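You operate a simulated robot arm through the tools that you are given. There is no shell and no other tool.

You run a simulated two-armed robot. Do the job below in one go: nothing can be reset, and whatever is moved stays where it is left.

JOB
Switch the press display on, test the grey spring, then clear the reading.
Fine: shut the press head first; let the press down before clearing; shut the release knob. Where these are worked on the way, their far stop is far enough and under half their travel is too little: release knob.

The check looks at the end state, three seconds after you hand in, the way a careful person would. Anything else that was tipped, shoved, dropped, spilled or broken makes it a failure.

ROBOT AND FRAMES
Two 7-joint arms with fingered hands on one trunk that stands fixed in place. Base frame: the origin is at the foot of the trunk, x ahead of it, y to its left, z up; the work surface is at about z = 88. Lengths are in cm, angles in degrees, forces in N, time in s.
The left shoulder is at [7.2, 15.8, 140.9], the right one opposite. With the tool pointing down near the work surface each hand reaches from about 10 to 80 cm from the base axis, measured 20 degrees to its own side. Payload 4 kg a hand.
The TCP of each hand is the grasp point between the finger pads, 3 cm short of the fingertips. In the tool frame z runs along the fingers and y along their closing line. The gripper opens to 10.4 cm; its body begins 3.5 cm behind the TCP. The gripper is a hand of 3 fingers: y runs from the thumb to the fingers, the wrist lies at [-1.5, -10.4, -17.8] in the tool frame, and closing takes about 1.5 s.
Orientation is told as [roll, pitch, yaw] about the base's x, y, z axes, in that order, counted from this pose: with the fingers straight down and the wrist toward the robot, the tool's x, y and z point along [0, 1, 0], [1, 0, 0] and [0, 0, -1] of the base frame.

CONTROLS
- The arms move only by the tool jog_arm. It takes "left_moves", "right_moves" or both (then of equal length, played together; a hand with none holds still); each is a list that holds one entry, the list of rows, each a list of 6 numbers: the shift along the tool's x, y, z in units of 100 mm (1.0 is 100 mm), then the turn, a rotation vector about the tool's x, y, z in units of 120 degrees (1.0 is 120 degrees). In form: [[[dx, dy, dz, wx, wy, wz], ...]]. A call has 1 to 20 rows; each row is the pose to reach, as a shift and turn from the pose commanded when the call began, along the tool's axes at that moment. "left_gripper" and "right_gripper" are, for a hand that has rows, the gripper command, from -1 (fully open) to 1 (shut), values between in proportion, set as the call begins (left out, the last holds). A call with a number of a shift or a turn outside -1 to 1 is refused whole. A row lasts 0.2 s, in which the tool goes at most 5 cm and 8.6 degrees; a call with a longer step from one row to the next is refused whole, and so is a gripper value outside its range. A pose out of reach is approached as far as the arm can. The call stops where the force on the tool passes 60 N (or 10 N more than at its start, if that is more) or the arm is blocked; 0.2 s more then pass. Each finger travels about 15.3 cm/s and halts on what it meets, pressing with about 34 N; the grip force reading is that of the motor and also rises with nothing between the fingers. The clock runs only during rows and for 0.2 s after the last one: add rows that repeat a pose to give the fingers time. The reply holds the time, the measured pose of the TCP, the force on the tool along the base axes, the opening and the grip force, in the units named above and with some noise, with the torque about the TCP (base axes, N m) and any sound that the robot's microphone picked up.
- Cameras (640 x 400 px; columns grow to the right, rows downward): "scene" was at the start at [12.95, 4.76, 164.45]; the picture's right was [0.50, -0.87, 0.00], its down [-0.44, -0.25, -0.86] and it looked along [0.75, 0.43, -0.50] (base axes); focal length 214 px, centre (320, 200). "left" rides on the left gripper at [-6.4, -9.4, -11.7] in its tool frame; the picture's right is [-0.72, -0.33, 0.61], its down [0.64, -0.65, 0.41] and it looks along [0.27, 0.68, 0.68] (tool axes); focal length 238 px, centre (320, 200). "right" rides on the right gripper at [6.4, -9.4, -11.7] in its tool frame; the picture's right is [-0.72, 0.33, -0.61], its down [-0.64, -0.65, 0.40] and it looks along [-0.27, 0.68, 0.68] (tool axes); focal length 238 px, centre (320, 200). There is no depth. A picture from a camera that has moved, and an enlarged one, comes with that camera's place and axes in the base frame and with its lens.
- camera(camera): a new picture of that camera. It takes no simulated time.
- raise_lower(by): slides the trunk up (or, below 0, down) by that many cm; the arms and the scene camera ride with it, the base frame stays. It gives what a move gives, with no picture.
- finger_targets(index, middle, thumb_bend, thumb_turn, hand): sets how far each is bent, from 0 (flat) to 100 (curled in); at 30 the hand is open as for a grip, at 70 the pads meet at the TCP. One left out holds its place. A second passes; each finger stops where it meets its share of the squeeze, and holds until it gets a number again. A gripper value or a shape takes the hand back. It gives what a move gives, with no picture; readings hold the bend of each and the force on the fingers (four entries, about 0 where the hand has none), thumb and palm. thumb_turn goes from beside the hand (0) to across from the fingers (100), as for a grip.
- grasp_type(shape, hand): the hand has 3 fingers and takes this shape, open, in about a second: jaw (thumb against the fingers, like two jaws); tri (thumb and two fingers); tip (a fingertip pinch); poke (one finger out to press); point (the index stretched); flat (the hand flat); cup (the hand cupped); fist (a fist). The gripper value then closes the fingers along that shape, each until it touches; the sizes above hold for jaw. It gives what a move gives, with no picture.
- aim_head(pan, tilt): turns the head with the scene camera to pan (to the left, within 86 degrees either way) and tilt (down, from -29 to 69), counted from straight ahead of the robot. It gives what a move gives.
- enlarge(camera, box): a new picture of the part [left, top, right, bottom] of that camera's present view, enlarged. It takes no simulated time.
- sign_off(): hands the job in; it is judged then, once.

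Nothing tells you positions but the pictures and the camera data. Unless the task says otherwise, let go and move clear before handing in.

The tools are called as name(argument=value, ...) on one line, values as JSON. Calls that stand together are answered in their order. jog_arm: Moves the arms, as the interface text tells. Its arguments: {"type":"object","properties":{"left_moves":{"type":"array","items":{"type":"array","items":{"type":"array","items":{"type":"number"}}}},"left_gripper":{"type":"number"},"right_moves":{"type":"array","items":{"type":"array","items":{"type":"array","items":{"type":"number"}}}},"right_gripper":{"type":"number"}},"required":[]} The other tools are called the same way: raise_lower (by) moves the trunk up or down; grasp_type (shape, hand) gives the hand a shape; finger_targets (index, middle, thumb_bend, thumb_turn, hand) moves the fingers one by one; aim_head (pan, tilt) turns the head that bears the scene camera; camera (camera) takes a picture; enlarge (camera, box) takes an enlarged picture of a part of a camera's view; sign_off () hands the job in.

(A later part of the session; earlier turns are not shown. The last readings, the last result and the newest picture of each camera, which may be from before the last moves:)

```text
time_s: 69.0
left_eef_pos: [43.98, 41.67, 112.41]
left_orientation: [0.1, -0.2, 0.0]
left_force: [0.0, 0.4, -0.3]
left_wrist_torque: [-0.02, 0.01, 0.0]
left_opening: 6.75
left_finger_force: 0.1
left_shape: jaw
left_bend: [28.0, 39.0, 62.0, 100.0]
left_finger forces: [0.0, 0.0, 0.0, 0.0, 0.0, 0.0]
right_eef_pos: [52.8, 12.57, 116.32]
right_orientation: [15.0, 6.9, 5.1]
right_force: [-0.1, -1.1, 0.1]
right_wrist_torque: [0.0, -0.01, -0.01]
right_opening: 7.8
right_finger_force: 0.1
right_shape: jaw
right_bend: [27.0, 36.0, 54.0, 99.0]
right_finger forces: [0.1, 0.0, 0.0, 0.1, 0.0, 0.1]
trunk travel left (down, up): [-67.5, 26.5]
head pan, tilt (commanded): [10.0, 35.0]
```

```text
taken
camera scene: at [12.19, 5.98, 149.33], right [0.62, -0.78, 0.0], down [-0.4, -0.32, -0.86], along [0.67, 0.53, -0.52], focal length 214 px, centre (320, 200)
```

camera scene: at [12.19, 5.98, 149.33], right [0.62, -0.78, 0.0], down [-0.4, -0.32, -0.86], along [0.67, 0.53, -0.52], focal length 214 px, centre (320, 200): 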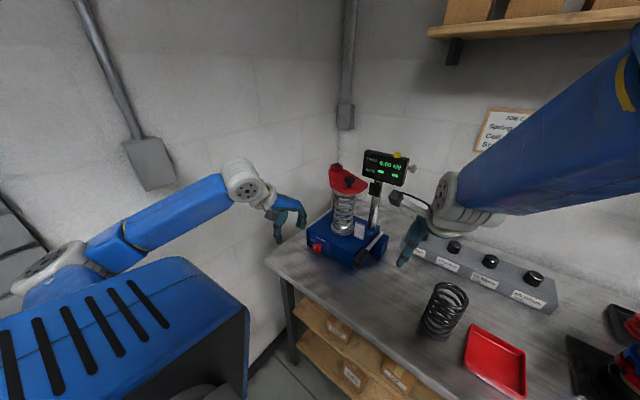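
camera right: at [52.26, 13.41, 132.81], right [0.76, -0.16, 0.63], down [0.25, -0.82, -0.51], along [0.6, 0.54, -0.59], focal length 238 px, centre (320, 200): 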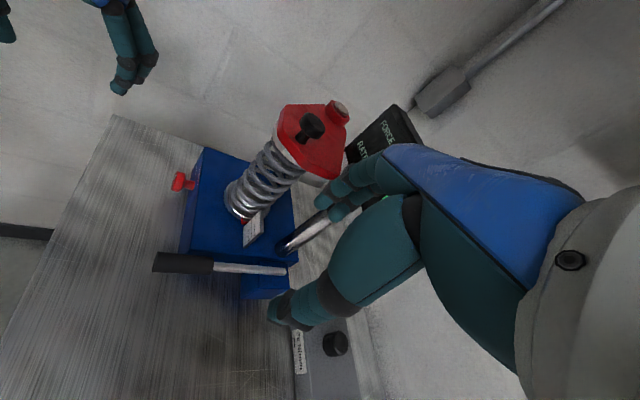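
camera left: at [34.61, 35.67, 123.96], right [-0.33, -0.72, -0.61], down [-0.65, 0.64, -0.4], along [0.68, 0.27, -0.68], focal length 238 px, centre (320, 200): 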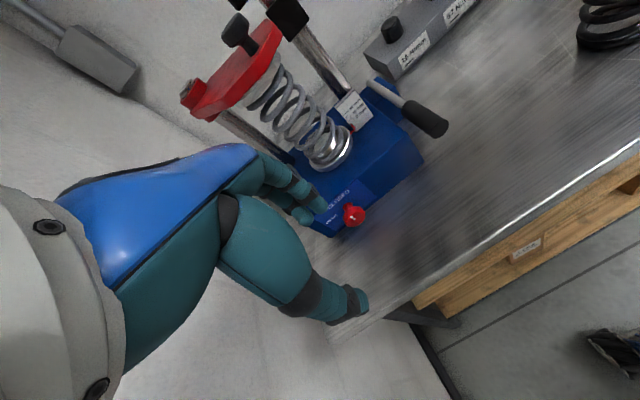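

The raised right elbow appears to be up against the robot's own head. I turn the head away and bring the right hand back to the sideways-pointing pose, where the elbow hung low.

aim_head(pan=40, tilt=32)

jog_arm(right_moves=[[[-0.1, 0.05, -0.1, 0, 0.03, 0], [-0.2, 0.1, -0.2, 0, 0.09, 0], [-0.3, 0.15, -0.3, 0, 0.155, 0], [-0.4, 0.2, -0.4, 0, 0.22, 0], [-0.5, 0.25, -0.5, 0, 0.285, 0], [-0.6, 0.3, -0.6, 0, 0.35, 0], [-0.7, 0.35, -0.7, 0, 0.415, 0], [-0.8, 0.4, -0.8, 0, 0.48, 0], [-0.9, 0.45, -0.9, 0, 0.55, 0], [-0.9, 0.45, -0.9, 0, 0.62, 0], [-0.9, 0.45, -0.9, 0, 0.62, 0]]])

camera(camera="scene")

camera(camera="left")

```text
time_s: 70.0
left_eef_pos: [43.75, 41.6, 112.49]
left_orientation: [0.3, 0.0, 0.0]
left_force: [-0.1, 0.0, -0.4]
left_wrist_torque: [-0.03, 0.01, 0.0]
left_opening: 6.76
left_finger_force: 0.1
left_shape: jaw
left_bend: [28.0, 39.0, 62.0, 100.0]
left_finger forces: [0.0, 0.1, 0.0, 0.1, 0.0, 0.0]
right_eef_pos: [52.78, 12.7, 116.38]
right_orientation: [14.9, 6.6, 5.3]
right_force: [-0.4, 0.4, 0.8]
right_wrist_torque: [-0.01, 0.0, 0.0]
right_opening: 7.78
right_finger_force: 0.1
right_shape: jaw
right_bend: [27.0, 36.0, 54.0, 99.0]
right_finger forces: [0.0, 0.1, 0.1, 0.0, 0.1, 0.1]
trunk travel left (down, up): [-67.5, 26.5]
head pan, tilt (commanded): [40.0, 32.0]
```

```text
time_s: 72.3
left_eef_pos: [43.77, 41.56, 112.53]
left_orientation: [0.2, -0.1, -0.1]
left_force: [-0.1, -0.2, 0.1]
left_wrist_torque: [0.0, -0.01, 0.0]
left_opening: 6.76
left_finger_force: 0.1
left_shape: jaw
left_bend: [28.0, 39.0, 62.0, 100.0]
left_finger forces: [0.1, 0.0, 0.0, 0.0, 0.1, 0.0]
right_eef_pos: [58.96, 2.11, 122.6]
right_orientation: [89.3, 6.4, 5.2]
right_force: [0.6, -0.1, 0.0]
right_wrist_torque: [-0.02, -0.01, 0.0]
right_opening: 7.77
right_finger_force: 0.1
right_shape: jaw
right_bend: [27.0, 36.0, 54.0, 99.0]
right_finger forces: [0.1, 0.1, 0.0, 0.0, 0.0, 0.0]
trunk travel left (down, up): [-67.5, 26.5]
head pan, tilt (commanded): [40.0, 32.0]
```

```text
taken
camera scene: at [12.0, 5.83, 149.16], right [0.64, -0.77, 0.0], down [-0.41, -0.34, -0.85], along [0.65, 0.54, -0.53], focal length 214 px, centre (320, 200)
```

scene: 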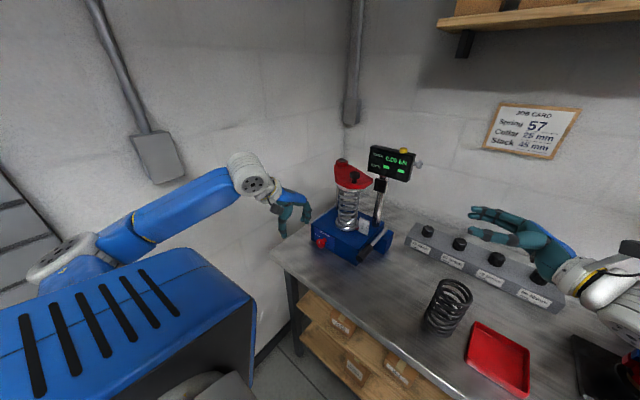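

```text
taken
camera left: at [34.39, 35.07, 124.22], right [-0.33, -0.72, -0.62], down [-0.65, 0.64, -0.4], along [0.68, 0.27, -0.68], focal length 238 px, centre (320, 200)
```

left: 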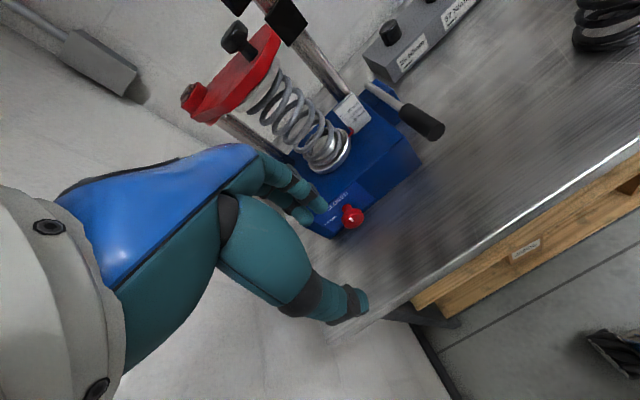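

The right hand is back in a comfortable pose. I now turn it thumb-up (fingers below) so it can grip the lever from the right, and swing the head view back.

jog_arm(right_moves=[[[-0.06, 0.01, 0.06, 0, 0, 0.07], [-0.12, 0.01, 0.12, 0, 0, 0.14], [-0.18, 0.02, 0.18, 0, 0, 0.21], [-0.24, 0.03, 0.24, 0, 0, 0.28], [-0.3, 0.04, 0.3, 0, 0, 0.35], [-0.36, 0.04, 0.36, 0, 0, 0.42], [-0.42, 0.05, 0.42, 0, 0, 0.49], [-0.48, 0.06, 0.48, 0, 0, 0.56], [-0.54, 0.07, 0.54, 0, 0, 0.63], [-0.59, 0.07, 0.61, 0, 0, 0.697], [-0.59, 0.07, 0.61, 0, 0, 0.697]]])

aim_head(pan=24, tilt=34)

camera(camera="scene")

camera(camera="right")

```text
time_s: 74.8
left_eef_pos: [43.77, 41.59, 112.54]
left_orientation: [0.1, -0.1, -0.1]
left_force: [0.3, -0.8, -0.4]
left_wrist_torque: [-0.01, 0.0, 0.02]
left_opening: 6.77
left_finger_force: 0.1
left_shape: jaw
left_bend: [28.0, 39.0, 62.0, 100.0]
left_finger forces: [0.0, 0.1, 0.0, 0.0, 0.1, 0.0]
right_eef_pos: [58.42, 8.14, 116.5]
right_orientation: [-13.7, 89.1, -98.2]
right_force: [0.1, 0.0, 0.2]
right_wrist_torque: [0.02, -0.01, -0.01]
right_opening: 7.79
right_finger_force: 0.0
right_shape: jaw
right_bend: [27.0, 36.0, 54.0, 99.0]
right_finger forces: [0.0, 0.0, 0.0, 0.0, 0.1, 0.1]
trunk travel left (down, up): [-67.5, 26.5]
head pan, tilt (commanded): [40.0, 32.0]
```

```text
time_s: 75.5
left_eef_pos: [43.87, 41.5, 112.53]
left_orientation: [0.2, -0.1, 0.0]
left_force: [1.0, -0.2, -0.5]
left_wrist_torque: [0.0, -0.01, -0.01]
left_opening: 6.76
left_finger_force: 0.1
left_shape: jaw
left_bend: [28.0, 39.0, 62.0, 100.0]
left_finger forces: [0.0, 0.1, 0.0, 0.0, 0.1, 0.0]
right_eef_pos: [58.31, 8.21, 116.49]
right_orientation: [-6.1, 89.2, -90.6]
right_force: [0.6, 0.8, -0.2]
right_wrist_torque: [-0.01, -0.03, -0.01]
right_opening: 7.75
right_finger_force: 0.0
right_shape: jaw
right_bend: [27.0, 36.0, 54.0, 99.0]
right_finger forces: [0.0, 0.0, 0.0, 0.0, 0.1, 0.1]
trunk travel left (down, up): [-67.5, 26.5]
head pan, tilt (commanded): [24.0, 34.0]
```

```text
taken
camera scene: at [13.27, 3.73, 148.84], right [0.41, -0.91, 0.0], down [-0.51, -0.23, -0.83], along [0.76, 0.34, -0.56], focal length 214 px, centre (320, 200)
```

scene: 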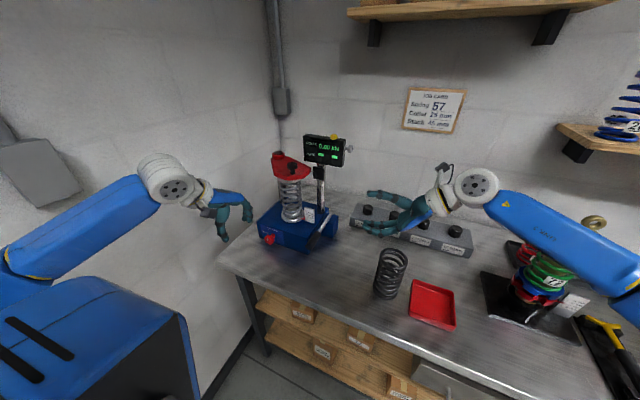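

```text
taken
camera right: at [65.82, -2.64, 125.97], right [-0.66, -0.68, -0.32], down [-0.68, 0.35, 0.65], along [-0.33, 0.64, -0.69], focal length 238 px, centre (320, 200)
```

right: 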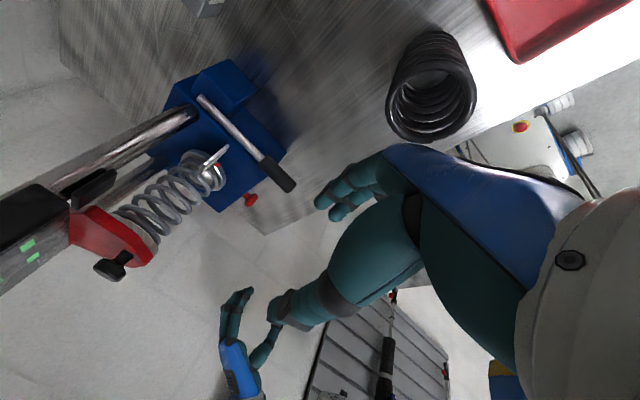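

The right hand now has thumb on top and fingers below, pointing left. I tilt it 30° downward and lower it to the right of the lever grip.

jog_arm(right_moves=[[[0.01, 0.1, 0.08, -0.05, 0, 0], [0.02, 0.25, 0.16, -0.1, 0, 0], [0.03, 0.4, 0.24, -0.15, 0, 0], [0.04, 0.55, 0.32, -0.2, 0, 0], [0.04, 0.65, 0.42, -0.25, 0, 0], [0.04, 0.65, 0.42, -0.25, 0, 0]]])

camera(camera="right")

camera(camera="scene")

```text
time_s: 76.9
left_eef_pos: [43.75, 41.58, 112.47]
left_orientation: [0.1, -0.1, 0.0]
left_force: [0.2, -0.3, 0.5]
left_wrist_torque: [-0.05, -0.01, 0.0]
left_opening: 6.75
left_finger_force: 0.0
left_shape: jaw
left_bend: [28.0, 39.0, 62.0, 100.0]
left_finger forces: [0.0, 0.1, 0.0, 0.0, 0.0, 0.0]
right_eef_pos: [58.31, 12.35, 109.85]
right_orientation: [-0.2, 59.0, -84.8]
right_force: [0.0, 0.4, 0.3]
right_wrist_torque: [-0.03, 0.0, 0.0]
right_opening: 7.81
right_finger_force: 0.0
right_shape: jaw
right_bend: [27.0, 36.0, 54.0, 99.0]
right_finger forces: [0.0, 0.0, 0.1, 0.0, 0.1, 0.1]
trunk travel left (down, up): [-67.5, 26.5]
head pan, tilt (commanded): [24.0, 34.0]
```

```text
taken
camera right: at [65.27, 7.88, 123.77], right [-0.65, -0.76, 0.04], down [-0.7, 0.62, 0.35], along [-0.29, 0.21, -0.93], focal length 238 px, centre (320, 200)
```

right: 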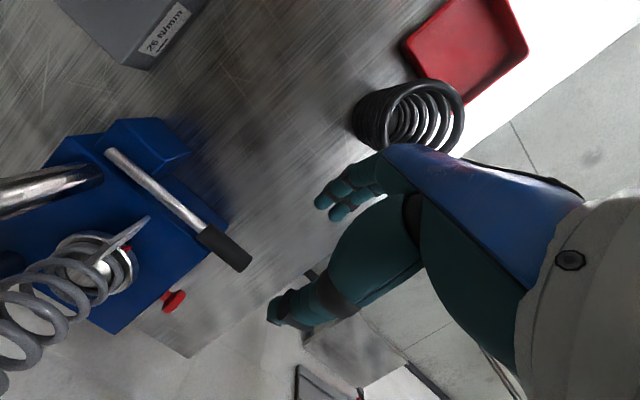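

```text
taken
camera scene: at [13.29, 3.89, 148.83], right [0.41, -0.91, 0.0], down [-0.51, -0.23, -0.83], along [0.76, 0.34, -0.56], focal length 214 px, centre (320, 200)
```

scene: 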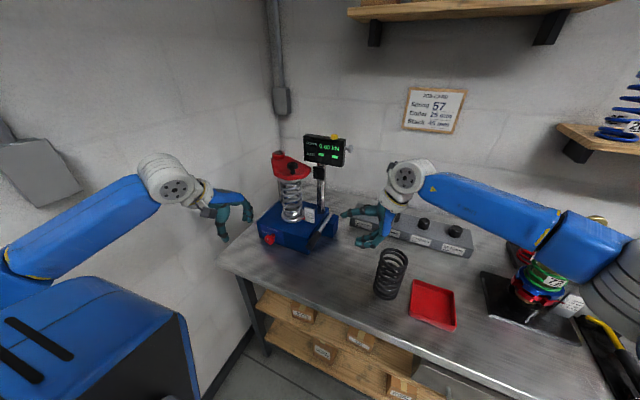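

The lever grip is confirmed at y ≈ 27.2, z ≈ 97.3, starting at x ≈ 57. I centre on it and approach along the hand's pointing direction.

jog_arm(right_moves=[[[0.07, 0.15, 0.1, 0, 0, 0], [0.137, 0.3, 0.3, 0, 0, 0], [0.137, 0.304, 0.6, 0, 0, 0], [0.137, 0.304, 0.9, 0, 0, 0], [0.137, 0.304, 0.9, 0, 0, 0]]])

camera(camera="right")

enlarge(camera="scene", box=[250, 190, 400, 290])

enlarge(camera="left", box=[290, 20, 490, 200])

```text
time_s: 78.1
left_eef_pos: [43.91, 41.5, 112.52]
left_orientation: [0.2, 0.0, 0.0]
left_force: [-1.2, 0.3, 0.2]
left_wrist_torque: [-0.03, -0.01, -0.04]
left_opening: 6.77
left_finger_force: 0.1
left_shape: jaw
left_bend: [28.0, 39.0, 62.0, 100.0]
left_finger forces: [0.0, 0.0, 0.0, 0.0, 0.0, 0.1]
right_eef_pos: [59.15, 18.47, 102.56]
right_orientation: [-0.1, 59.2, -84.7]
right_force: [0.0, 0.0, 0.1]
right_wrist_torque: [-0.02, -0.02, 0.0]
right_opening: 7.79
right_finger_force: 0.0
right_shape: jaw
right_bend: [27.0, 36.0, 54.0, 99.0]
right_finger forces: [0.0, 0.0, 0.0, 0.1, 0.0, 0.1]
trunk travel left (down, up): [-67.5, 26.5]
head pan, tilt (commanded): [24.0, 34.0]
```

```text
taken
camera right: at [66.16, 13.99, 116.59], right [-0.65, -0.76, 0.03], down [-0.7, 0.62, 0.35], along [-0.29, 0.21, -0.93], focal length 238 px, centre (320, 200)
```

right: 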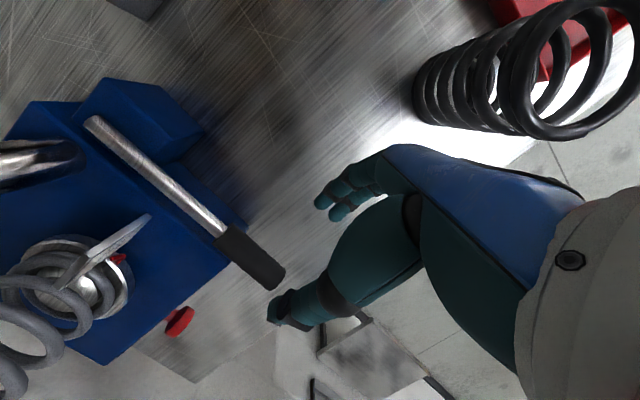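

```text
4.00 times, centred on (325, 240) of scene
camera zoom: at [13.32, 3.92, 148.83], right [0.41, -0.91, 0.0], down [-0.51, -0.23, -0.83], along [0.76, 0.34, -0.56], focal length 858 px, centre (300, 40)
```

zoom: 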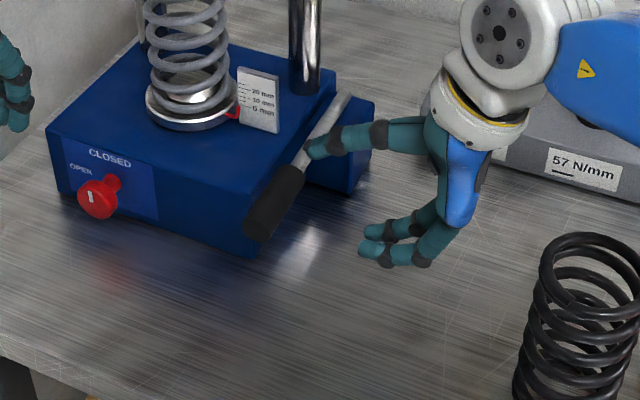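

```text
2.22 times, centred on (390, 110) of left
camera zoom: at [34.42, 35.05, 124.2], right [-0.33, -0.72, -0.62], down [-0.65, 0.64, -0.4], along [0.68, 0.27, -0.68], focal length 530 px, centre (164, 400)
```

zoom: 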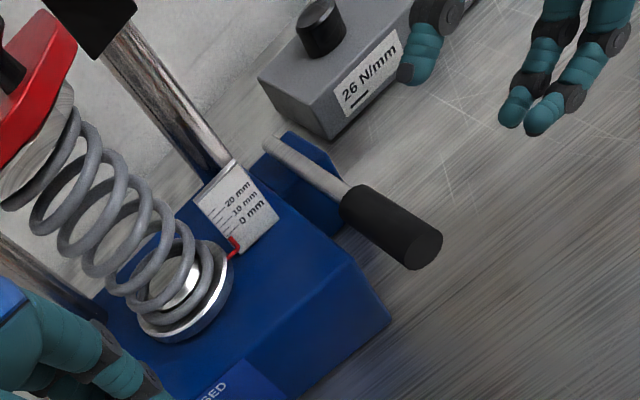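

The grip will pass between thumb and fingers. I move straight in the remaining 9.6 cm.

jog_arm(right_moves=[[[0, 0, 0.25, 0, 0, 0], [0, 0, 0.5, 0, 0, 0], [0, 0, 0.75, 0, 0, 0], [0, 0, 0.95, 0, 0, 0], [0, 0, 0.95, 0, 0, 0]]])

enlarge(camera="scene", box=[270, 200, 366, 260])

enlarge(camera="left", box=[350, 50, 470, 160])

enlarge(camera="right", box=[180, 160, 400, 340])

```text
time_s: 79.3
left_eef_pos: [43.85, 41.47, 112.49]
left_orientation: [0.4, 0.1, 0.0]
left_force: [0.1, 1.2, -0.2]
left_wrist_torque: [0.01, -0.01, 0.0]
left_opening: 6.77
left_finger_force: 0.0
left_shape: jaw
left_bend: [28.0, 39.0, 62.0, 100.0]
left_finger forces: [0.0, 0.0, 0.0, 0.0, 0.0, 0.0]
right_eef_pos: [58.76, 26.63, 97.63]
right_orientation: [-0.1, 59.3, -84.8]
right_force: [0.3, -0.2, -0.4]
right_wrist_torque: [0.0, 0.01, -0.01]
right_opening: 7.78
right_finger_force: 0.1
right_shape: jaw
right_bend: [27.0, 36.0, 54.0, 99.0]
right_finger forces: [0.0, 0.0, 0.1, 0.0, 0.0, 0.0]
trunk travel left (down, up): [-67.5, 26.5]
head pan, tilt (commanded): [24.0, 34.0]
```

```text
6.67 times, centred on (318, 230) of scene
camera zoom: at [13.3, 3.9, 148.83], right [0.41, -0.91, 0.0], down [-0.51, -0.23, -0.83], along [0.76, 0.34, -0.56], focal length 1430 px, centre (333, 0)
```

zoom: 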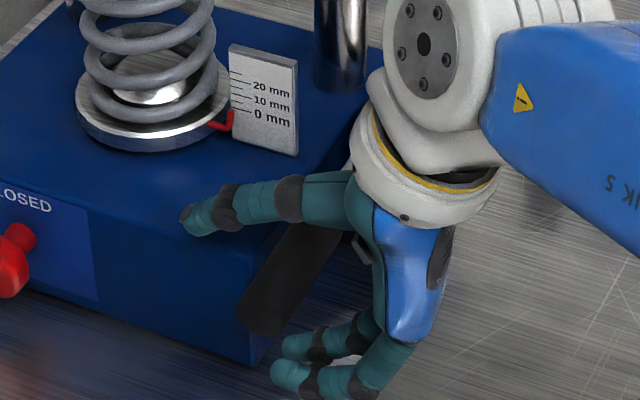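

```text
3.64 times, centred on (410, 105) of left
camera zoom: at [34.42, 35.01, 124.22], right [-0.33, -0.72, -0.62], down [-0.65, 0.64, -0.4], along [0.68, 0.27, -0.68], focal length 867 px, centre (-7, 546)
```

zoom: 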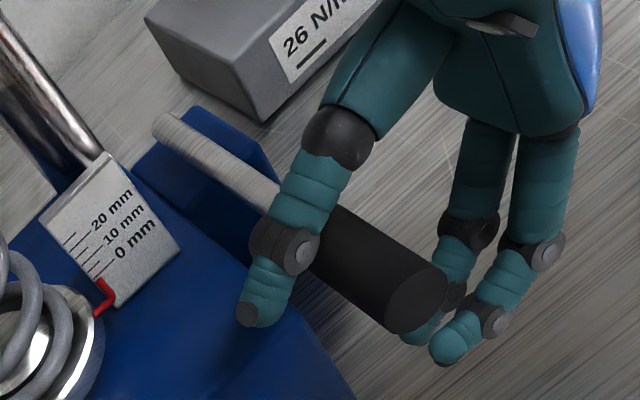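

```text
2.22 times, centred on (290, 250) of right
camera zoom: at [65.5, 22.19, 111.71], right [-0.65, -0.76, 0.03], down [-0.7, 0.62, 0.36], along [-0.29, 0.21, -0.93], focal length 530 px, centre (387, 89)
```

zoom: 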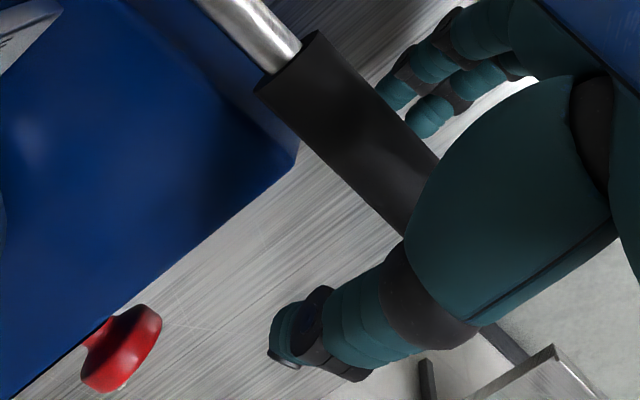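

The lever grip lies between thumb and fingers with no contact yet. I close on it.

jog_arm(right_moves=[[[0, 0, 0, 0, 0, 0], [0, 0, 0, 0, 0, 0], [0, 0, 0, 0, 0, 0], [0, 0, 0, 0, 0, 0], [0, 0, 0, 0, 0, 0]]], right_gripper=1)

enlarge(camera="scene", box=[270, 200, 366, 260])

enlarge(camera="left", box=[350, 50, 470, 160])

```text
time_s: 80.5
left_eef_pos: [43.85, 41.91, 112.35]
left_orientation: [0.1, 0.0, 0.0]
left_force: [-0.1, -0.4, -0.4]
left_wrist_torque: [-0.01, 0.0, 0.01]
left_opening: 6.75
left_finger_force: 0.0
left_shape: jaw
left_bend: [28.0, 39.0, 62.0, 100.0]
left_finger forces: [0.1, 0.0, 0.0, 0.0, 0.0, 0.0]
right_eef_pos: [58.47, 27.15, 97.6]
right_orientation: [-0.3, 59.2, -84.6]
right_force: [-1.2, 11.1, -3.8]
right_wrist_torque: [-0.02, 0.0, -0.04]
right_opening: 1.21
right_finger_force: 34.8
right_shape: jaw
right_bend: [74.0, 72.0, 75.0, 100.0]
right_finger forces: [19.1, 6.0, 0.0, 0.1, 30.5, 0.0]
trunk travel left (down, up): [-67.5, 26.5]
head pan, tilt (commanded): [24.0, 34.0]
```

```text
6.67 times, centred on (318, 230) of scene
camera zoom: at [13.32, 4.47, 148.81], right [0.41, -0.91, 0.0], down [-0.51, -0.23, -0.83], along [0.76, 0.33, -0.56], focal length 1430 px, centre (333, 0)
```

zoom: 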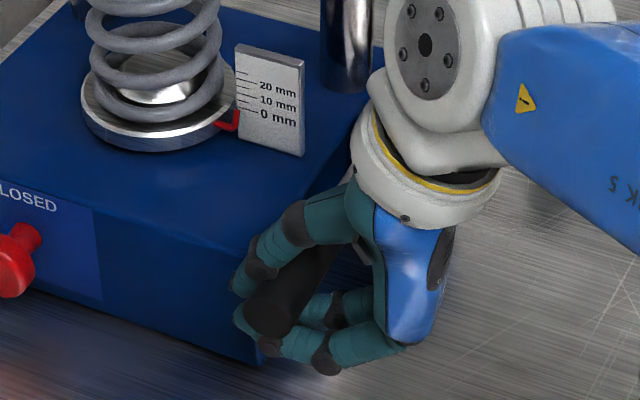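

```text
3.64 times, centred on (410, 105) of left
camera zoom: at [34.41, 35.36, 124.12], right [-0.33, -0.72, -0.61], down [-0.65, 0.64, -0.4], along [0.68, 0.27, -0.68], focal length 867 px, centre (-7, 546)
```

zoom: 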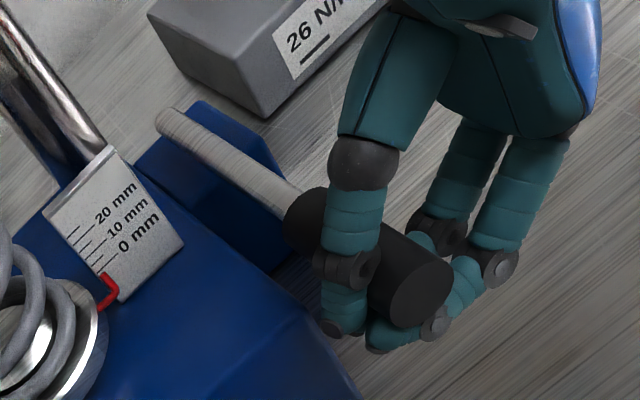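

A good wrap-around grip on the lever. I try lifting it 10° to find out which way it pumps.

jog_arm(right_moves=[[[0.003, -0.084, -0.052, 0.0026, -0.0142, 0.0237], [0.012, -0.169, -0.105, 0.005, -0.0284, 0.0475], [0.026, -0.253, -0.157, 0.0077, -0.0426, 0.0712], [0.026, -0.253, -0.157, 0.0077, -0.0426, 0.0712]]])

enlarge(camera="scene", box=[260, 120, 380, 260])

enlarge(camera="left", box=[350, 50, 470, 160])

```text
time_s: 81.2
left_eef_pos: [44.26, 41.79, 112.21]
left_orientation: [0.1, 0.2, -0.1]
left_force: [0.1, -0.4, 0.3]
left_wrist_torque: [0.01, 0.0, 0.03]
left_opening: 6.76
left_finger_force: 0.1
left_shape: jaw
left_bend: [28.0, 39.0, 62.0, 100.0]
left_finger forces: [0.0, 0.0, 0.1, 0.0, 0.0, 0.1]
right_eef_pos: [58.76, 27.28, 98.35]
right_orientation: [-15.1, 58.4, -97.0]
right_force: [5.2, 28.0, -47.9]
right_wrist_torque: [0.09, -0.41, -0.09]
right_opening: 1.13
right_finger_force: 34.3
right_shape: jaw
right_bend: [74.0, 64.0, 76.0, 100.0]
right_finger forces: [29.6, 18.1, 0.0, 0.0, 28.6, 0.0]
right hand out of reach, approached as far as the arm can: row 2, 3
trunk travel left (down, up): [-67.5, 26.5]
head pan, tilt (commanded): [24.0, 34.0]
stopped in row 3 (right hand): the force on the tool passed its limit at 70 N (the readings are from after the stop); the commanded pose is now the measured one
```

```text
2.86 times, centred on (320, 190) of scene
camera zoom: at [14.61, 5.67, 148.59], right [0.41, -0.91, 0.01], down [-0.52, -0.24, -0.82], along [0.75, 0.33, -0.57], focal length 613 px, centre (320, 229)
```

zoom: 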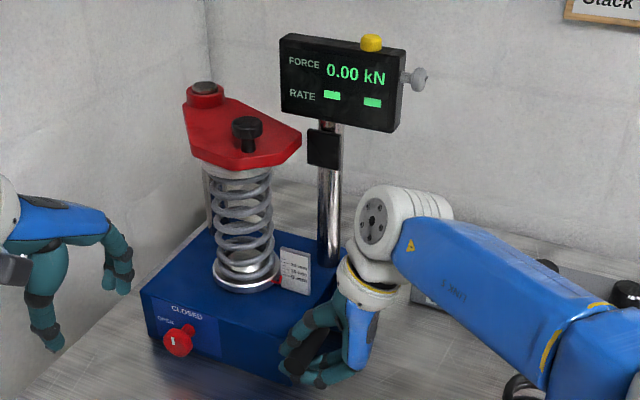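

```text
3.64 times, centred on (410, 105) of left
camera zoom: at [34.93, 35.32, 123.92], right [-0.33, -0.72, -0.61], down [-0.65, 0.64, -0.4], along [0.68, 0.27, -0.68], focal length 867 px, centre (-7, 546)
```

zoom: 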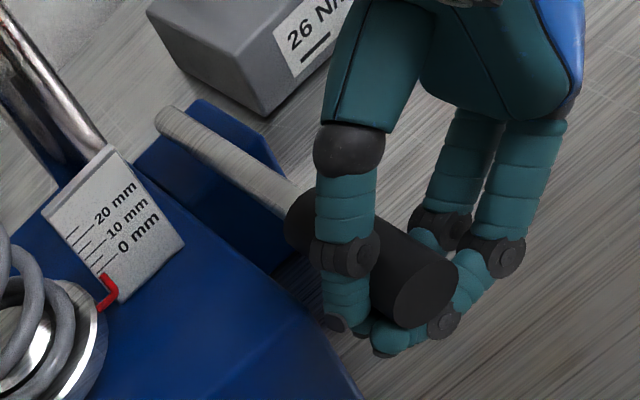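

The lever won't lift (it is at its upper rest; the hand stopped on force and nothing moved), so pumping is downward. I ease back and press it down about 12°.

jog_arm(right_moves=[[[0.013, 0.065, 0.036, -0.005, 0.026, -0.042], [0.03, 0.14, 0.08, -0.008, 0.04, -0.065], [0.045, 0.22, 0.12, -0.011, 0.053, -0.086], [0.062, 0.3, 0.165, -0.013, 0.066, -0.107], [0.079, 0.379, 0.211, -0.0154, 0.078, -0.127], [0.079, 0.379, 0.211, -0.0154, 0.078, -0.127]]])

enlarge(camera="scene", box=[260, 120, 380, 260])

enlarge(camera="left", box=[350, 50, 470, 160])

```text
time_s: 82.6
left_eef_pos: [43.74, 41.75, 112.48]
left_orientation: [0.1, -0.2, 0.0]
left_force: [0.7, -0.2, -0.4]
left_wrist_torque: [0.02, -0.02, 0.01]
left_opening: 6.76
left_finger_force: 0.0
left_shape: jaw
left_bend: [28.0, 39.0, 62.0, 100.0]
left_finger forces: [0.0, 0.0, 0.0, 0.0, 0.0, 0.0]
right_eef_pos: [58.4, 26.89, 95.09]
right_orientation: [20.0, 56.4, -67.9]
right_force: [9.3, 39.3, 3.1]
right_wrist_torque: [0.38, -0.13, -0.01]
right_opening: 1.19
right_finger_force: 33.3
right_shape: jaw
right_bend: [74.0, 71.0, 76.0, 100.0]
right_finger forces: [19.0, 10.4, 0.1, 0.1, 34.1, 0.1]
trunk travel left (down, up): [-67.5, 26.5]
head pan, tilt (commanded): [24.0, 34.0]
```

```text
2.86 times, centred on (320, 190) of scene
camera zoom: at [13.52, 5.63, 148.76], right [0.41, -0.91, 0.01], down [-0.51, -0.24, -0.82], along [0.76, 0.33, -0.57], focal length 613 px, centre (320, 229)
```

zoom: 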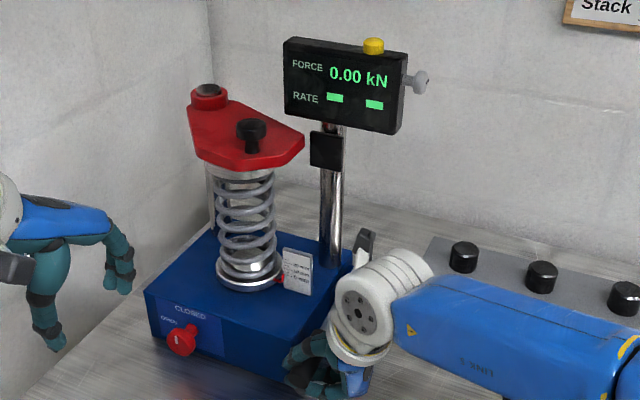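

```text
3.64 times, centred on (410, 105) of left
camera zoom: at [34.23, 35.28, 124.19], right [-0.32, -0.72, -0.62], down [-0.65, 0.64, -0.4], along [0.69, 0.27, -0.68], focal length 867 px, centre (-7, 546)
```

zoom: 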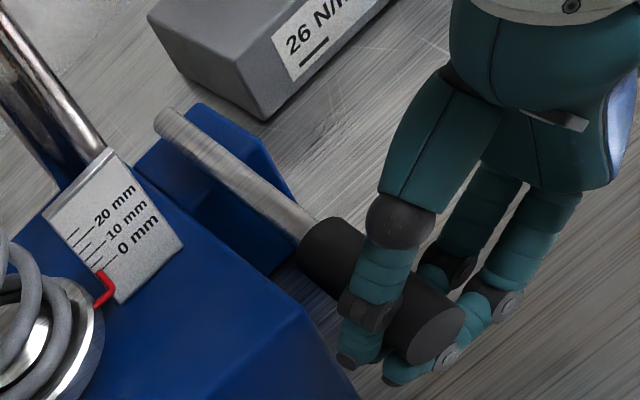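

The lever does go down with light resistance; a sideways strain of 39 N has built up, so I relieve that before continuing.

jog_arm(right_moves=[[[0.006, -0.033, 0.055, 0, 0, 0], [0.012, -0.067, 0.111, 0, 0, 0], [0.012, -0.067, 0.111, 0, 0, 0]]])

enlarge(camera="scene", box=[260, 120, 380, 260])

```text
time_s: 83.4
left_eef_pos: [43.72, 41.11, 112.84]
left_orientation: [0.4, -0.3, 0.0]
left_force: [-0.8, 0.5, -0.2]
left_wrist_torque: [-0.02, -0.02, 0.0]
left_opening: 6.76
left_finger_force: 0.1
left_shape: jaw
left_bend: [28.0, 39.0, 62.0, 100.0]
left_finger forces: [0.0, 0.0, 0.0, 0.0, 0.0, 0.0]
right_eef_pos: [58.49, 27.14, 95.11]
right_orientation: [19.4, 56.1, -68.4]
right_force: [5.3, 6.4, 1.6]
right_wrist_torque: [0.12, -0.04, -0.11]
right_opening: 1.31
right_finger_force: 34.1
right_shape: jaw
right_bend: [74.0, 72.0, 78.0, 100.0]
right_finger forces: [19.7, 5.7, 0.0, 0.0, 24.7, 0.0]
trunk travel left (down, up): [-67.5, 26.5]
head pan, tilt (commanded): [24.0, 34.0]
```

```text
2.86 times, centred on (320, 190) of scene
camera zoom: at [13.36, 4.11, 148.82], right [0.41, -0.91, 0.0], down [-0.51, -0.23, -0.83], along [0.76, 0.33, -0.56], focal length 613 px, centre (320, 229)
```

zoom: 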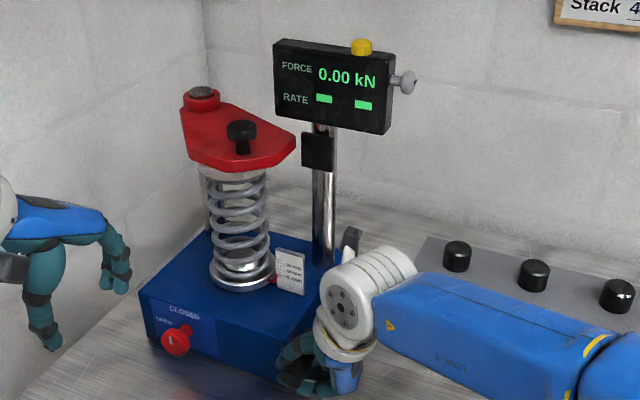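

Strain is gone. I push the lever further down.

jog_arm(right_moves=[[[-0.001, 0.08, 0.05, -0.002, 0.013, -0.021], [-0.002, 0.16, 0.1, -0.0045, 0.026, -0.042], [-0.004, 0.244, 0.147, -0.0068, 0.0385, -0.064], [-0.004, 0.244, 0.147, -0.0068, 0.0385, -0.064]]])

enlarge(camera="scene", box=[280, 185, 376, 255])

enlarge(camera="left", box=[300, 50, 470, 190])

```text
time_s: 84.4
left_eef_pos: [43.8, 40.92, 112.74]
left_orientation: [0.5, -0.3, 0.0]
left_force: [0.0, -0.4, -0.4]
left_wrist_torque: [0.02, 0.0, 0.02]
left_opening: 6.74
left_finger_force: 0.0
left_shape: jaw
left_bend: [28.0, 39.0, 62.0, 100.0]
left_finger forces: [0.0, 0.0, 0.0, 0.0, 0.0, 0.0]
right_eef_pos: [59.0, 27.18, 92.31]
right_orientation: [33.6, 52.1, -56.9]
right_force: [14.0, -2.0, 7.5]
right_wrist_torque: [0.07, -0.16, -0.08]
right_opening: 1.37
right_finger_force: 34.6
right_shape: jaw
right_bend: [74.0, 72.0, 78.0, 100.0]
right_finger forces: [19.1, 4.8, 0.0, 0.0, 24.1, 0.1]
trunk travel left (down, up): [-67.5, 26.5]
head pan, tilt (commanded): [24.0, 34.0]
```

```text
5.71 times, centred on (328, 220) of scene
camera zoom: at [13.49, 3.76, 148.83], right [0.41, -0.91, 0.0], down [-0.51, -0.23, -0.83], along [0.76, 0.34, -0.56], focal length 1226 px, centre (274, 86)
```

zoom: 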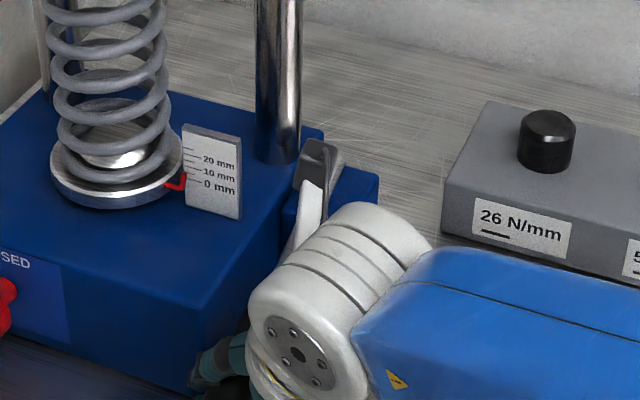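

```text
2.86 times, centred on (385, 120) of left
camera zoom: at [34.27, 34.4, 124.47], right [-0.32, -0.71, -0.62], down [-0.65, 0.64, -0.4], along [0.69, 0.27, -0.67], focal length 681 px, centre (134, 429)
```

zoom: 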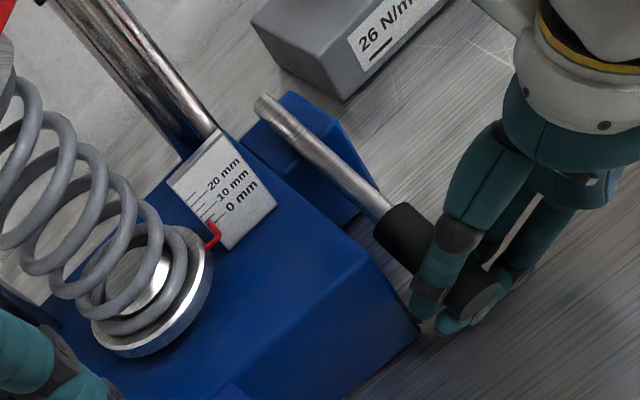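

The pointer seems to have crept up a few millimetres, so a down-stroke raises the platen. I run one full up-and-down cycle and check the gauge and display.

jog_arm(right_moves=[[[0.03, -0.105, -0.066, 0.0037, -0.0214, 0.0354], [0.06, -0.21, -0.133, 0.0074, -0.0427, 0.0708], [0.095, -0.315, -0.2, 0.0111, -0.0641, 0.1062], [0.127, -0.415, -0.264, 0.0148, -0.0855, 0.1416], [0.095, -0.315, -0.2, 0.0111, -0.0641, 0.1062], [0.06, -0.21, -0.133, 0.0074, -0.0427, 0.0708], [0.03, -0.105, -0.066, 0.0037, -0.0214, 0.0354], [0, 0, 0, 0, 0, 0], [0, 0, 0, 0, 0, 0]]])

enlarge(camera="scene", box=[280, 185, 376, 255])

enlarge(camera="left", box=[300, 50, 470, 190])

enlarge(camera="scene", box=[250, 120, 370, 220])

```text
time_s: 86.4
left_eef_pos: [43.72, 41.03, 112.82]
left_orientation: [0.6, -0.1, 0.1]
left_force: [0.6, 0.6, -0.9]
left_wrist_torque: [0.02, -0.01, 0.04]
left_opening: 6.75
left_finger_force: 0.0
left_shape: jaw
left_bend: [28.0, 39.0, 62.0, 100.0]
left_finger forces: [0.0, 0.1, 0.0, 0.0, 0.0, 0.1]
right_eef_pos: [58.98, 27.27, 92.35]
right_orientation: [33.4, 52.2, -56.8]
right_force: [10.6, -0.5, 6.6]
right_wrist_torque: [0.01, -0.1, -0.07]
right_opening: 1.38
right_finger_force: 33.7
right_shape: jaw
right_bend: [75.0, 72.0, 78.0, 100.0]
right_finger forces: [16.7, 4.4, 0.0, 0.0, 24.7, 0.1]
trunk travel left (down, up): [-67.5, 26.5]
head pan, tilt (commanded): [24.0, 34.0]
```

```text
5.71 times, centred on (328, 220) of scene
camera zoom: at [13.44, 3.85, 148.83], right [0.41, -0.91, 0.0], down [-0.51, -0.23, -0.83], along [0.76, 0.34, -0.56], focal length 1226 px, centre (274, 86)
```

zoom: 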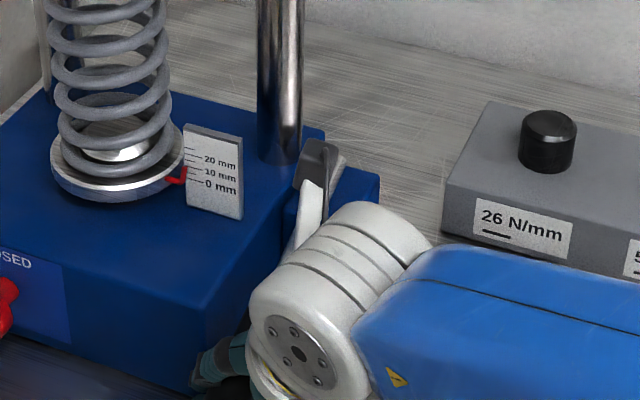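

```text
2.86 times, centred on (385, 120) of left
camera zoom: at [34.22, 34.46, 124.46], right [-0.32, -0.71, -0.62], down [-0.65, 0.64, -0.4], along [0.69, 0.27, -0.67], focal length 681 px, centre (134, 429)
```

zoom: 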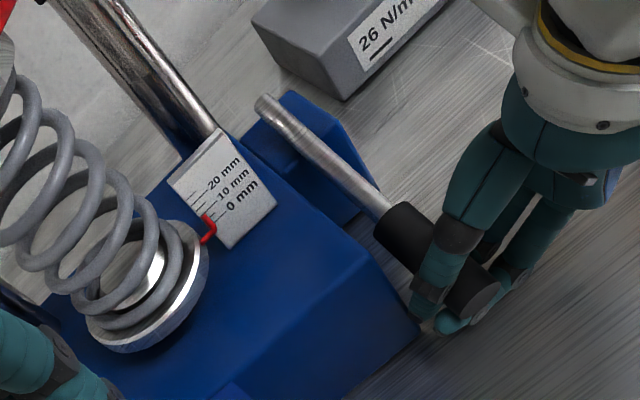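

```text
4.00 times, centred on (310, 170) of scene
camera zoom: at [13.44, 3.85, 148.83], right [0.41, -0.91, 0.0], down [-0.51, -0.23, -0.83], along [0.76, 0.34, -0.56], focal length 858 px, centre (360, 320)
```

zoom: 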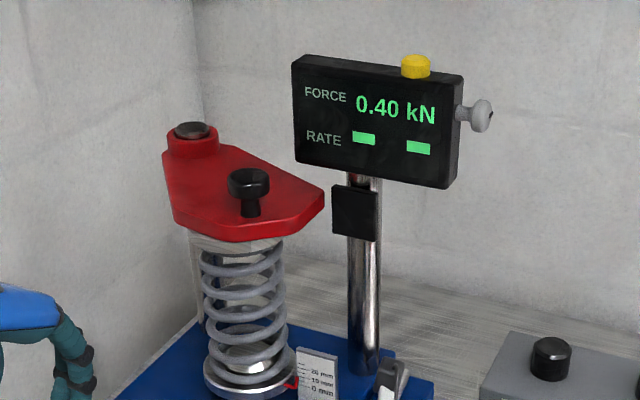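

It works: FORCE now reads 0.40 kN and the pointer rises about 5 mm per stroke. I pump another cycle and watch for a RATE reading.

jog_arm(right_moves=[[[0.03, -0.105, -0.066, 0.0037, -0.0214, 0.0354], [0.06, -0.21, -0.133, 0.0074, -0.0427, 0.0708], [0.095, -0.315, -0.2, 0.0111, -0.0641, 0.1062], [0.127, -0.415, -0.264, 0.0148, -0.0855, 0.1416], [0.095, -0.315, -0.2, 0.0111, -0.0641, 0.1062], [0.06, -0.21, -0.133, 0.0074, -0.0427, 0.0708], [0.03, -0.105, -0.066, 0.0037, -0.0214, 0.0354], [0, 0, 0, 0, 0, 0], [0, 0, 0, 0, 0, 0]]])

enlarge(camera="left", box=[300, 50, 470, 190])

enlarge(camera="scene", box=[250, 120, 370, 220])

```text
time_s: 88.4
left_eef_pos: [43.71, 41.15, 112.76]
left_orientation: [0.4, -0.2, 0.0]
left_force: [0.9, -0.2, -1.0]
left_wrist_torque: [0.0, 0.01, 0.02]
left_opening: 6.74
left_finger_force: 0.0
left_shape: jaw
left_bend: [28.0, 39.0, 62.0, 100.0]
left_finger forces: [0.0, 0.0, 0.1, 0.1, 0.0, 0.0]
right_eef_pos: [58.97, 27.38, 92.29]
right_orientation: [33.4, 51.9, -56.9]
right_force: [11.5, 4.9, 6.6]
right_wrist_torque: [0.06, -0.12, -0.07]
right_opening: 1.35
right_finger_force: 33.9
right_shape: jaw
right_bend: [75.0, 72.0, 78.0, 100.0]
right_finger forces: [15.1, 4.5, 0.0, 0.0, 25.6, 0.0]
trunk travel left (down, up): [-67.5, 26.5]
head pan, tilt (commanded): [24.0, 34.0]
```

```text
2.86 times, centred on (385, 120) of left
camera zoom: at [34.23, 34.53, 124.43], right [-0.32, -0.71, -0.62], down [-0.65, 0.64, -0.4], along [0.69, 0.27, -0.67], focal length 681 px, centre (134, 429)
```

zoom: 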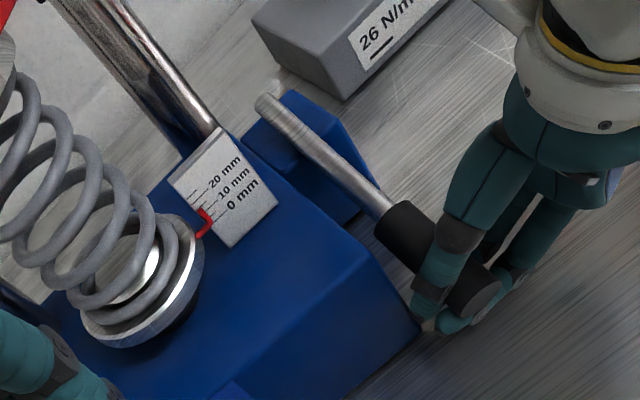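

```text
4.00 times, centred on (310, 170) of scene
camera zoom: at [13.45, 4.02, 148.82], right [0.41, -0.91, 0.0], down [-0.51, -0.23, -0.83], along [0.76, 0.34, -0.56], focal length 858 px, centre (360, 320)
```

zoom: 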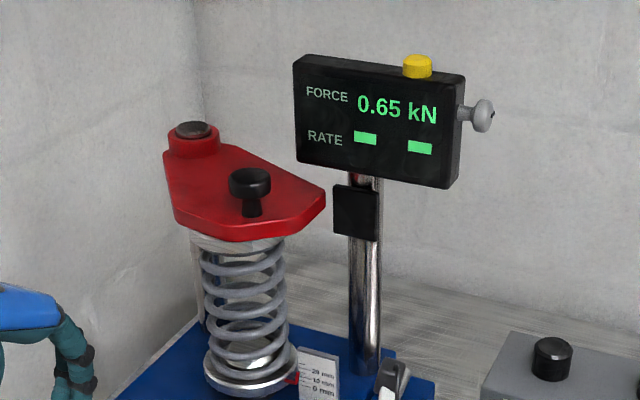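

FORCE 0.65 kN with the pointer near 10 mm and no rate yet. Two more strokes.

jog_arm(right_moves=[[[0.03, -0.105, -0.066, 0.0037, -0.0214, 0.0354], [0.06, -0.21, -0.133, 0.0074, -0.0427, 0.0708], [0.095, -0.315, -0.2, 0.0111, -0.0641, 0.1062], [0.127, -0.415, -0.264, 0.0148, -0.0855, 0.1416], [0.095, -0.315, -0.2, 0.0111, -0.0641, 0.1062], [0.06, -0.21, -0.133, 0.0074, -0.0427, 0.0708], [0.03, -0.105, -0.066, 0.0037, -0.0214, 0.0354], [0, 0, 0, 0, 0, 0], [0, 0, 0, 0, 0, 0]]])

enlarge(camera="scene", box=[250, 120, 370, 220])

jog_arm(right_moves=[[[0.03, -0.105, -0.066, 0.0037, -0.0214, 0.0354], [0.06, -0.21, -0.133, 0.0074, -0.0427, 0.0708], [0.095, -0.315, -0.2, 0.0111, -0.0641, 0.1062], [0.127, -0.415, -0.264, 0.0148, -0.0855, 0.1416], [0.095, -0.315, -0.2, 0.0111, -0.0641, 0.1062], [0.06, -0.21, -0.133, 0.0074, -0.0427, 0.0708], [0.03, -0.105, -0.066, 0.0037, -0.0214, 0.0354], [0, 0, 0, 0, 0, 0], [0, 0, 0, 0, 0, 0]]])

enlarge(camera="scene", box=[250, 120, 370, 220])

enlarge(camera="left", box=[300, 50, 470, 190])

```text
time_s: 90.4
left_eef_pos: [43.66, 41.05, 112.8]
left_orientation: [0.5, -0.3, 0.0]
left_force: [0.6, 0.5, -0.1]
left_wrist_torque: [-0.02, -0.02, 0.01]
left_opening: 6.74
left_finger_force: 0.0
left_shape: jaw
left_bend: [28.0, 39.0, 62.0, 100.0]
left_finger forces: [0.0, 0.0, 0.0, 0.0, 0.0, 0.1]
right_eef_pos: [58.74, 27.34, 92.53]
right_orientation: [33.4, 52.2, -56.8]
right_force: [9.9, 5.6, 7.0]
right_wrist_torque: [0.01, -0.09, -0.07]
right_opening: 1.33
right_finger_force: 34.2
right_shape: jaw
right_bend: [75.0, 72.0, 78.0, 100.0]
right_finger forces: [14.6, 4.4, 0.1, 0.0, 26.3, 0.0]
trunk travel left (down, up): [-67.5, 26.5]
head pan, tilt (commanded): [24.0, 34.0]
```

```text
4.00 times, centred on (310, 170) of scene
camera zoom: at [13.47, 4.05, 148.82], right [0.41, -0.91, 0.0], down [-0.51, -0.23, -0.83], along [0.76, 0.34, -0.56], focal length 858 px, centre (360, 320)
```

zoom: 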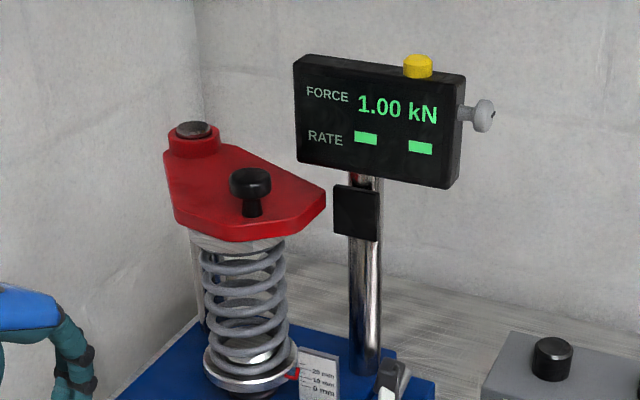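

```text
time_s: 92.4
left_eef_pos: [43.64, 40.93, 112.75]
left_orientation: [0.5, -0.3, 0.1]
left_force: [-0.1, -0.2, 0.4]
left_wrist_torque: [-0.03, 0.02, 0.01]
left_opening: 6.75
left_finger_force: 0.1
left_shape: jaw
left_bend: [28.0, 39.0, 62.0, 100.0]
left_finger forces: [0.0, 0.0, 0.0, 0.0, 0.0, 0.0]
right_eef_pos: [58.89, 27.47, 92.29]
right_orientation: [33.4, 52.2, -56.9]
right_force: [6.9, 3.1, 4.3]
right_wrist_torque: [0.0, -0.01, -0.14]
right_opening: 1.28
right_finger_force: 33.9
right_shape: jaw
right_bend: [75.0, 72.0, 78.0, 100.0]
right_finger forces: [14.1, 3.6, 0.1, 0.1, 25.4, 0.0]
trunk travel left (down, up): [-67.5, 26.5]
head pan, tilt (commanded): [24.0, 34.0]
```

```text
4.00 times, centred on (310, 170) of scene
camera zoom: at [13.35, 4.0, 148.83], right [0.41, -0.91, 0.0], down [-0.51, -0.23, -0.83], along [0.76, 0.34, -0.56], focal length 858 px, centre (360, 320)
```

zoom: 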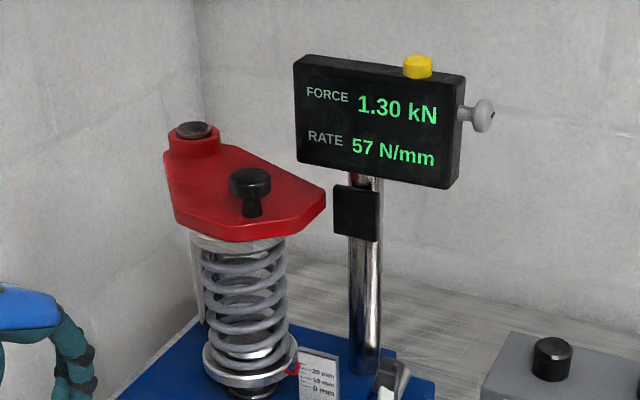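

```text
2.86 times, centred on (385, 120) of left
camera zoom: at [34.17, 34.52, 124.45], right [-0.32, -0.71, -0.62], down [-0.65, 0.64, -0.4], along [0.69, 0.27, -0.67], focal length 681 px, centre (134, 429)
```

zoom: 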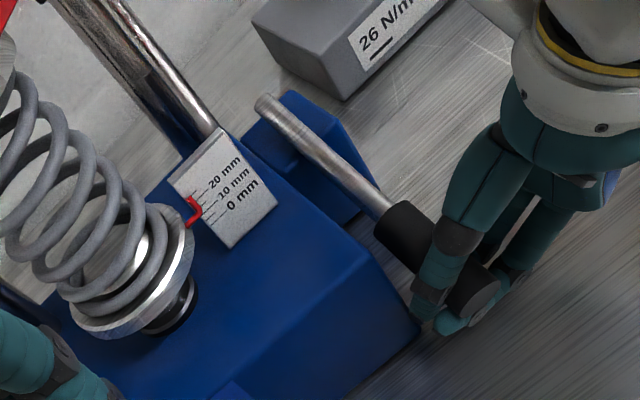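

The test gave its reading: FORCE 1.30 kN, RATE 57 N/mm. I bring the lever back up to its rest position and let go of it.

jog_arm(right_moves=[[[0.03, -0.105, -0.066, 0.0037, -0.0214, 0.0354], [0.06, -0.21, -0.133, 0.0074, -0.0427, 0.0708], [0.095, -0.315, -0.2, 0.0111, -0.0641, 0.1062], [0.127, -0.415, -0.264, 0.0148, -0.0855, 0.1416], [0.127, -0.415, -0.264, 0.0148, -0.0855, 0.1416]]])

enlarge(camera="left", box=[300, 50, 470, 190])

```text
time_s: 93.6
left_eef_pos: [43.62, 41.09, 112.86]
left_orientation: [0.6, -0.2, 0.0]
left_force: [-0.3, -0.2, -0.1]
left_wrist_torque: [-0.01, 0.02, 0.02]
left_opening: 6.74
left_finger_force: 0.1
left_shape: jaw
left_bend: [28.0, 39.0, 62.0, 100.0]
left_finger forces: [0.0, 0.0, 0.0, 0.0, 0.0, 0.0]
right_eef_pos: [58.32, 27.48, 97.36]
right_orientation: [-0.6, 58.9, -85.1]
right_force: [0.9, 1.4, 0.3]
right_wrist_torque: [-0.06, -0.07, -0.06]
right_opening: 1.3
right_finger_force: 33.5
right_shape: jaw
right_bend: [75.0, 72.0, 78.0, 100.0]
right_finger forces: [12.7, 5.2, 0.0, 0.0, 24.6, 0.0]
trunk travel left (down, up): [-67.5, 26.5]
head pan, tilt (commanded): [24.0, 34.0]
```

```text
2.86 times, centred on (385, 120) of left
camera zoom: at [34.13, 34.48, 124.46], right [-0.32, -0.71, -0.62], down [-0.65, 0.64, -0.4], along [0.69, 0.27, -0.67], focal length 681 px, centre (134, 429)
```

zoom: 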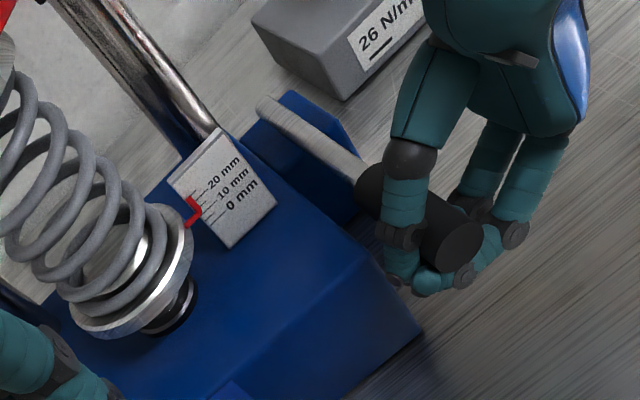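

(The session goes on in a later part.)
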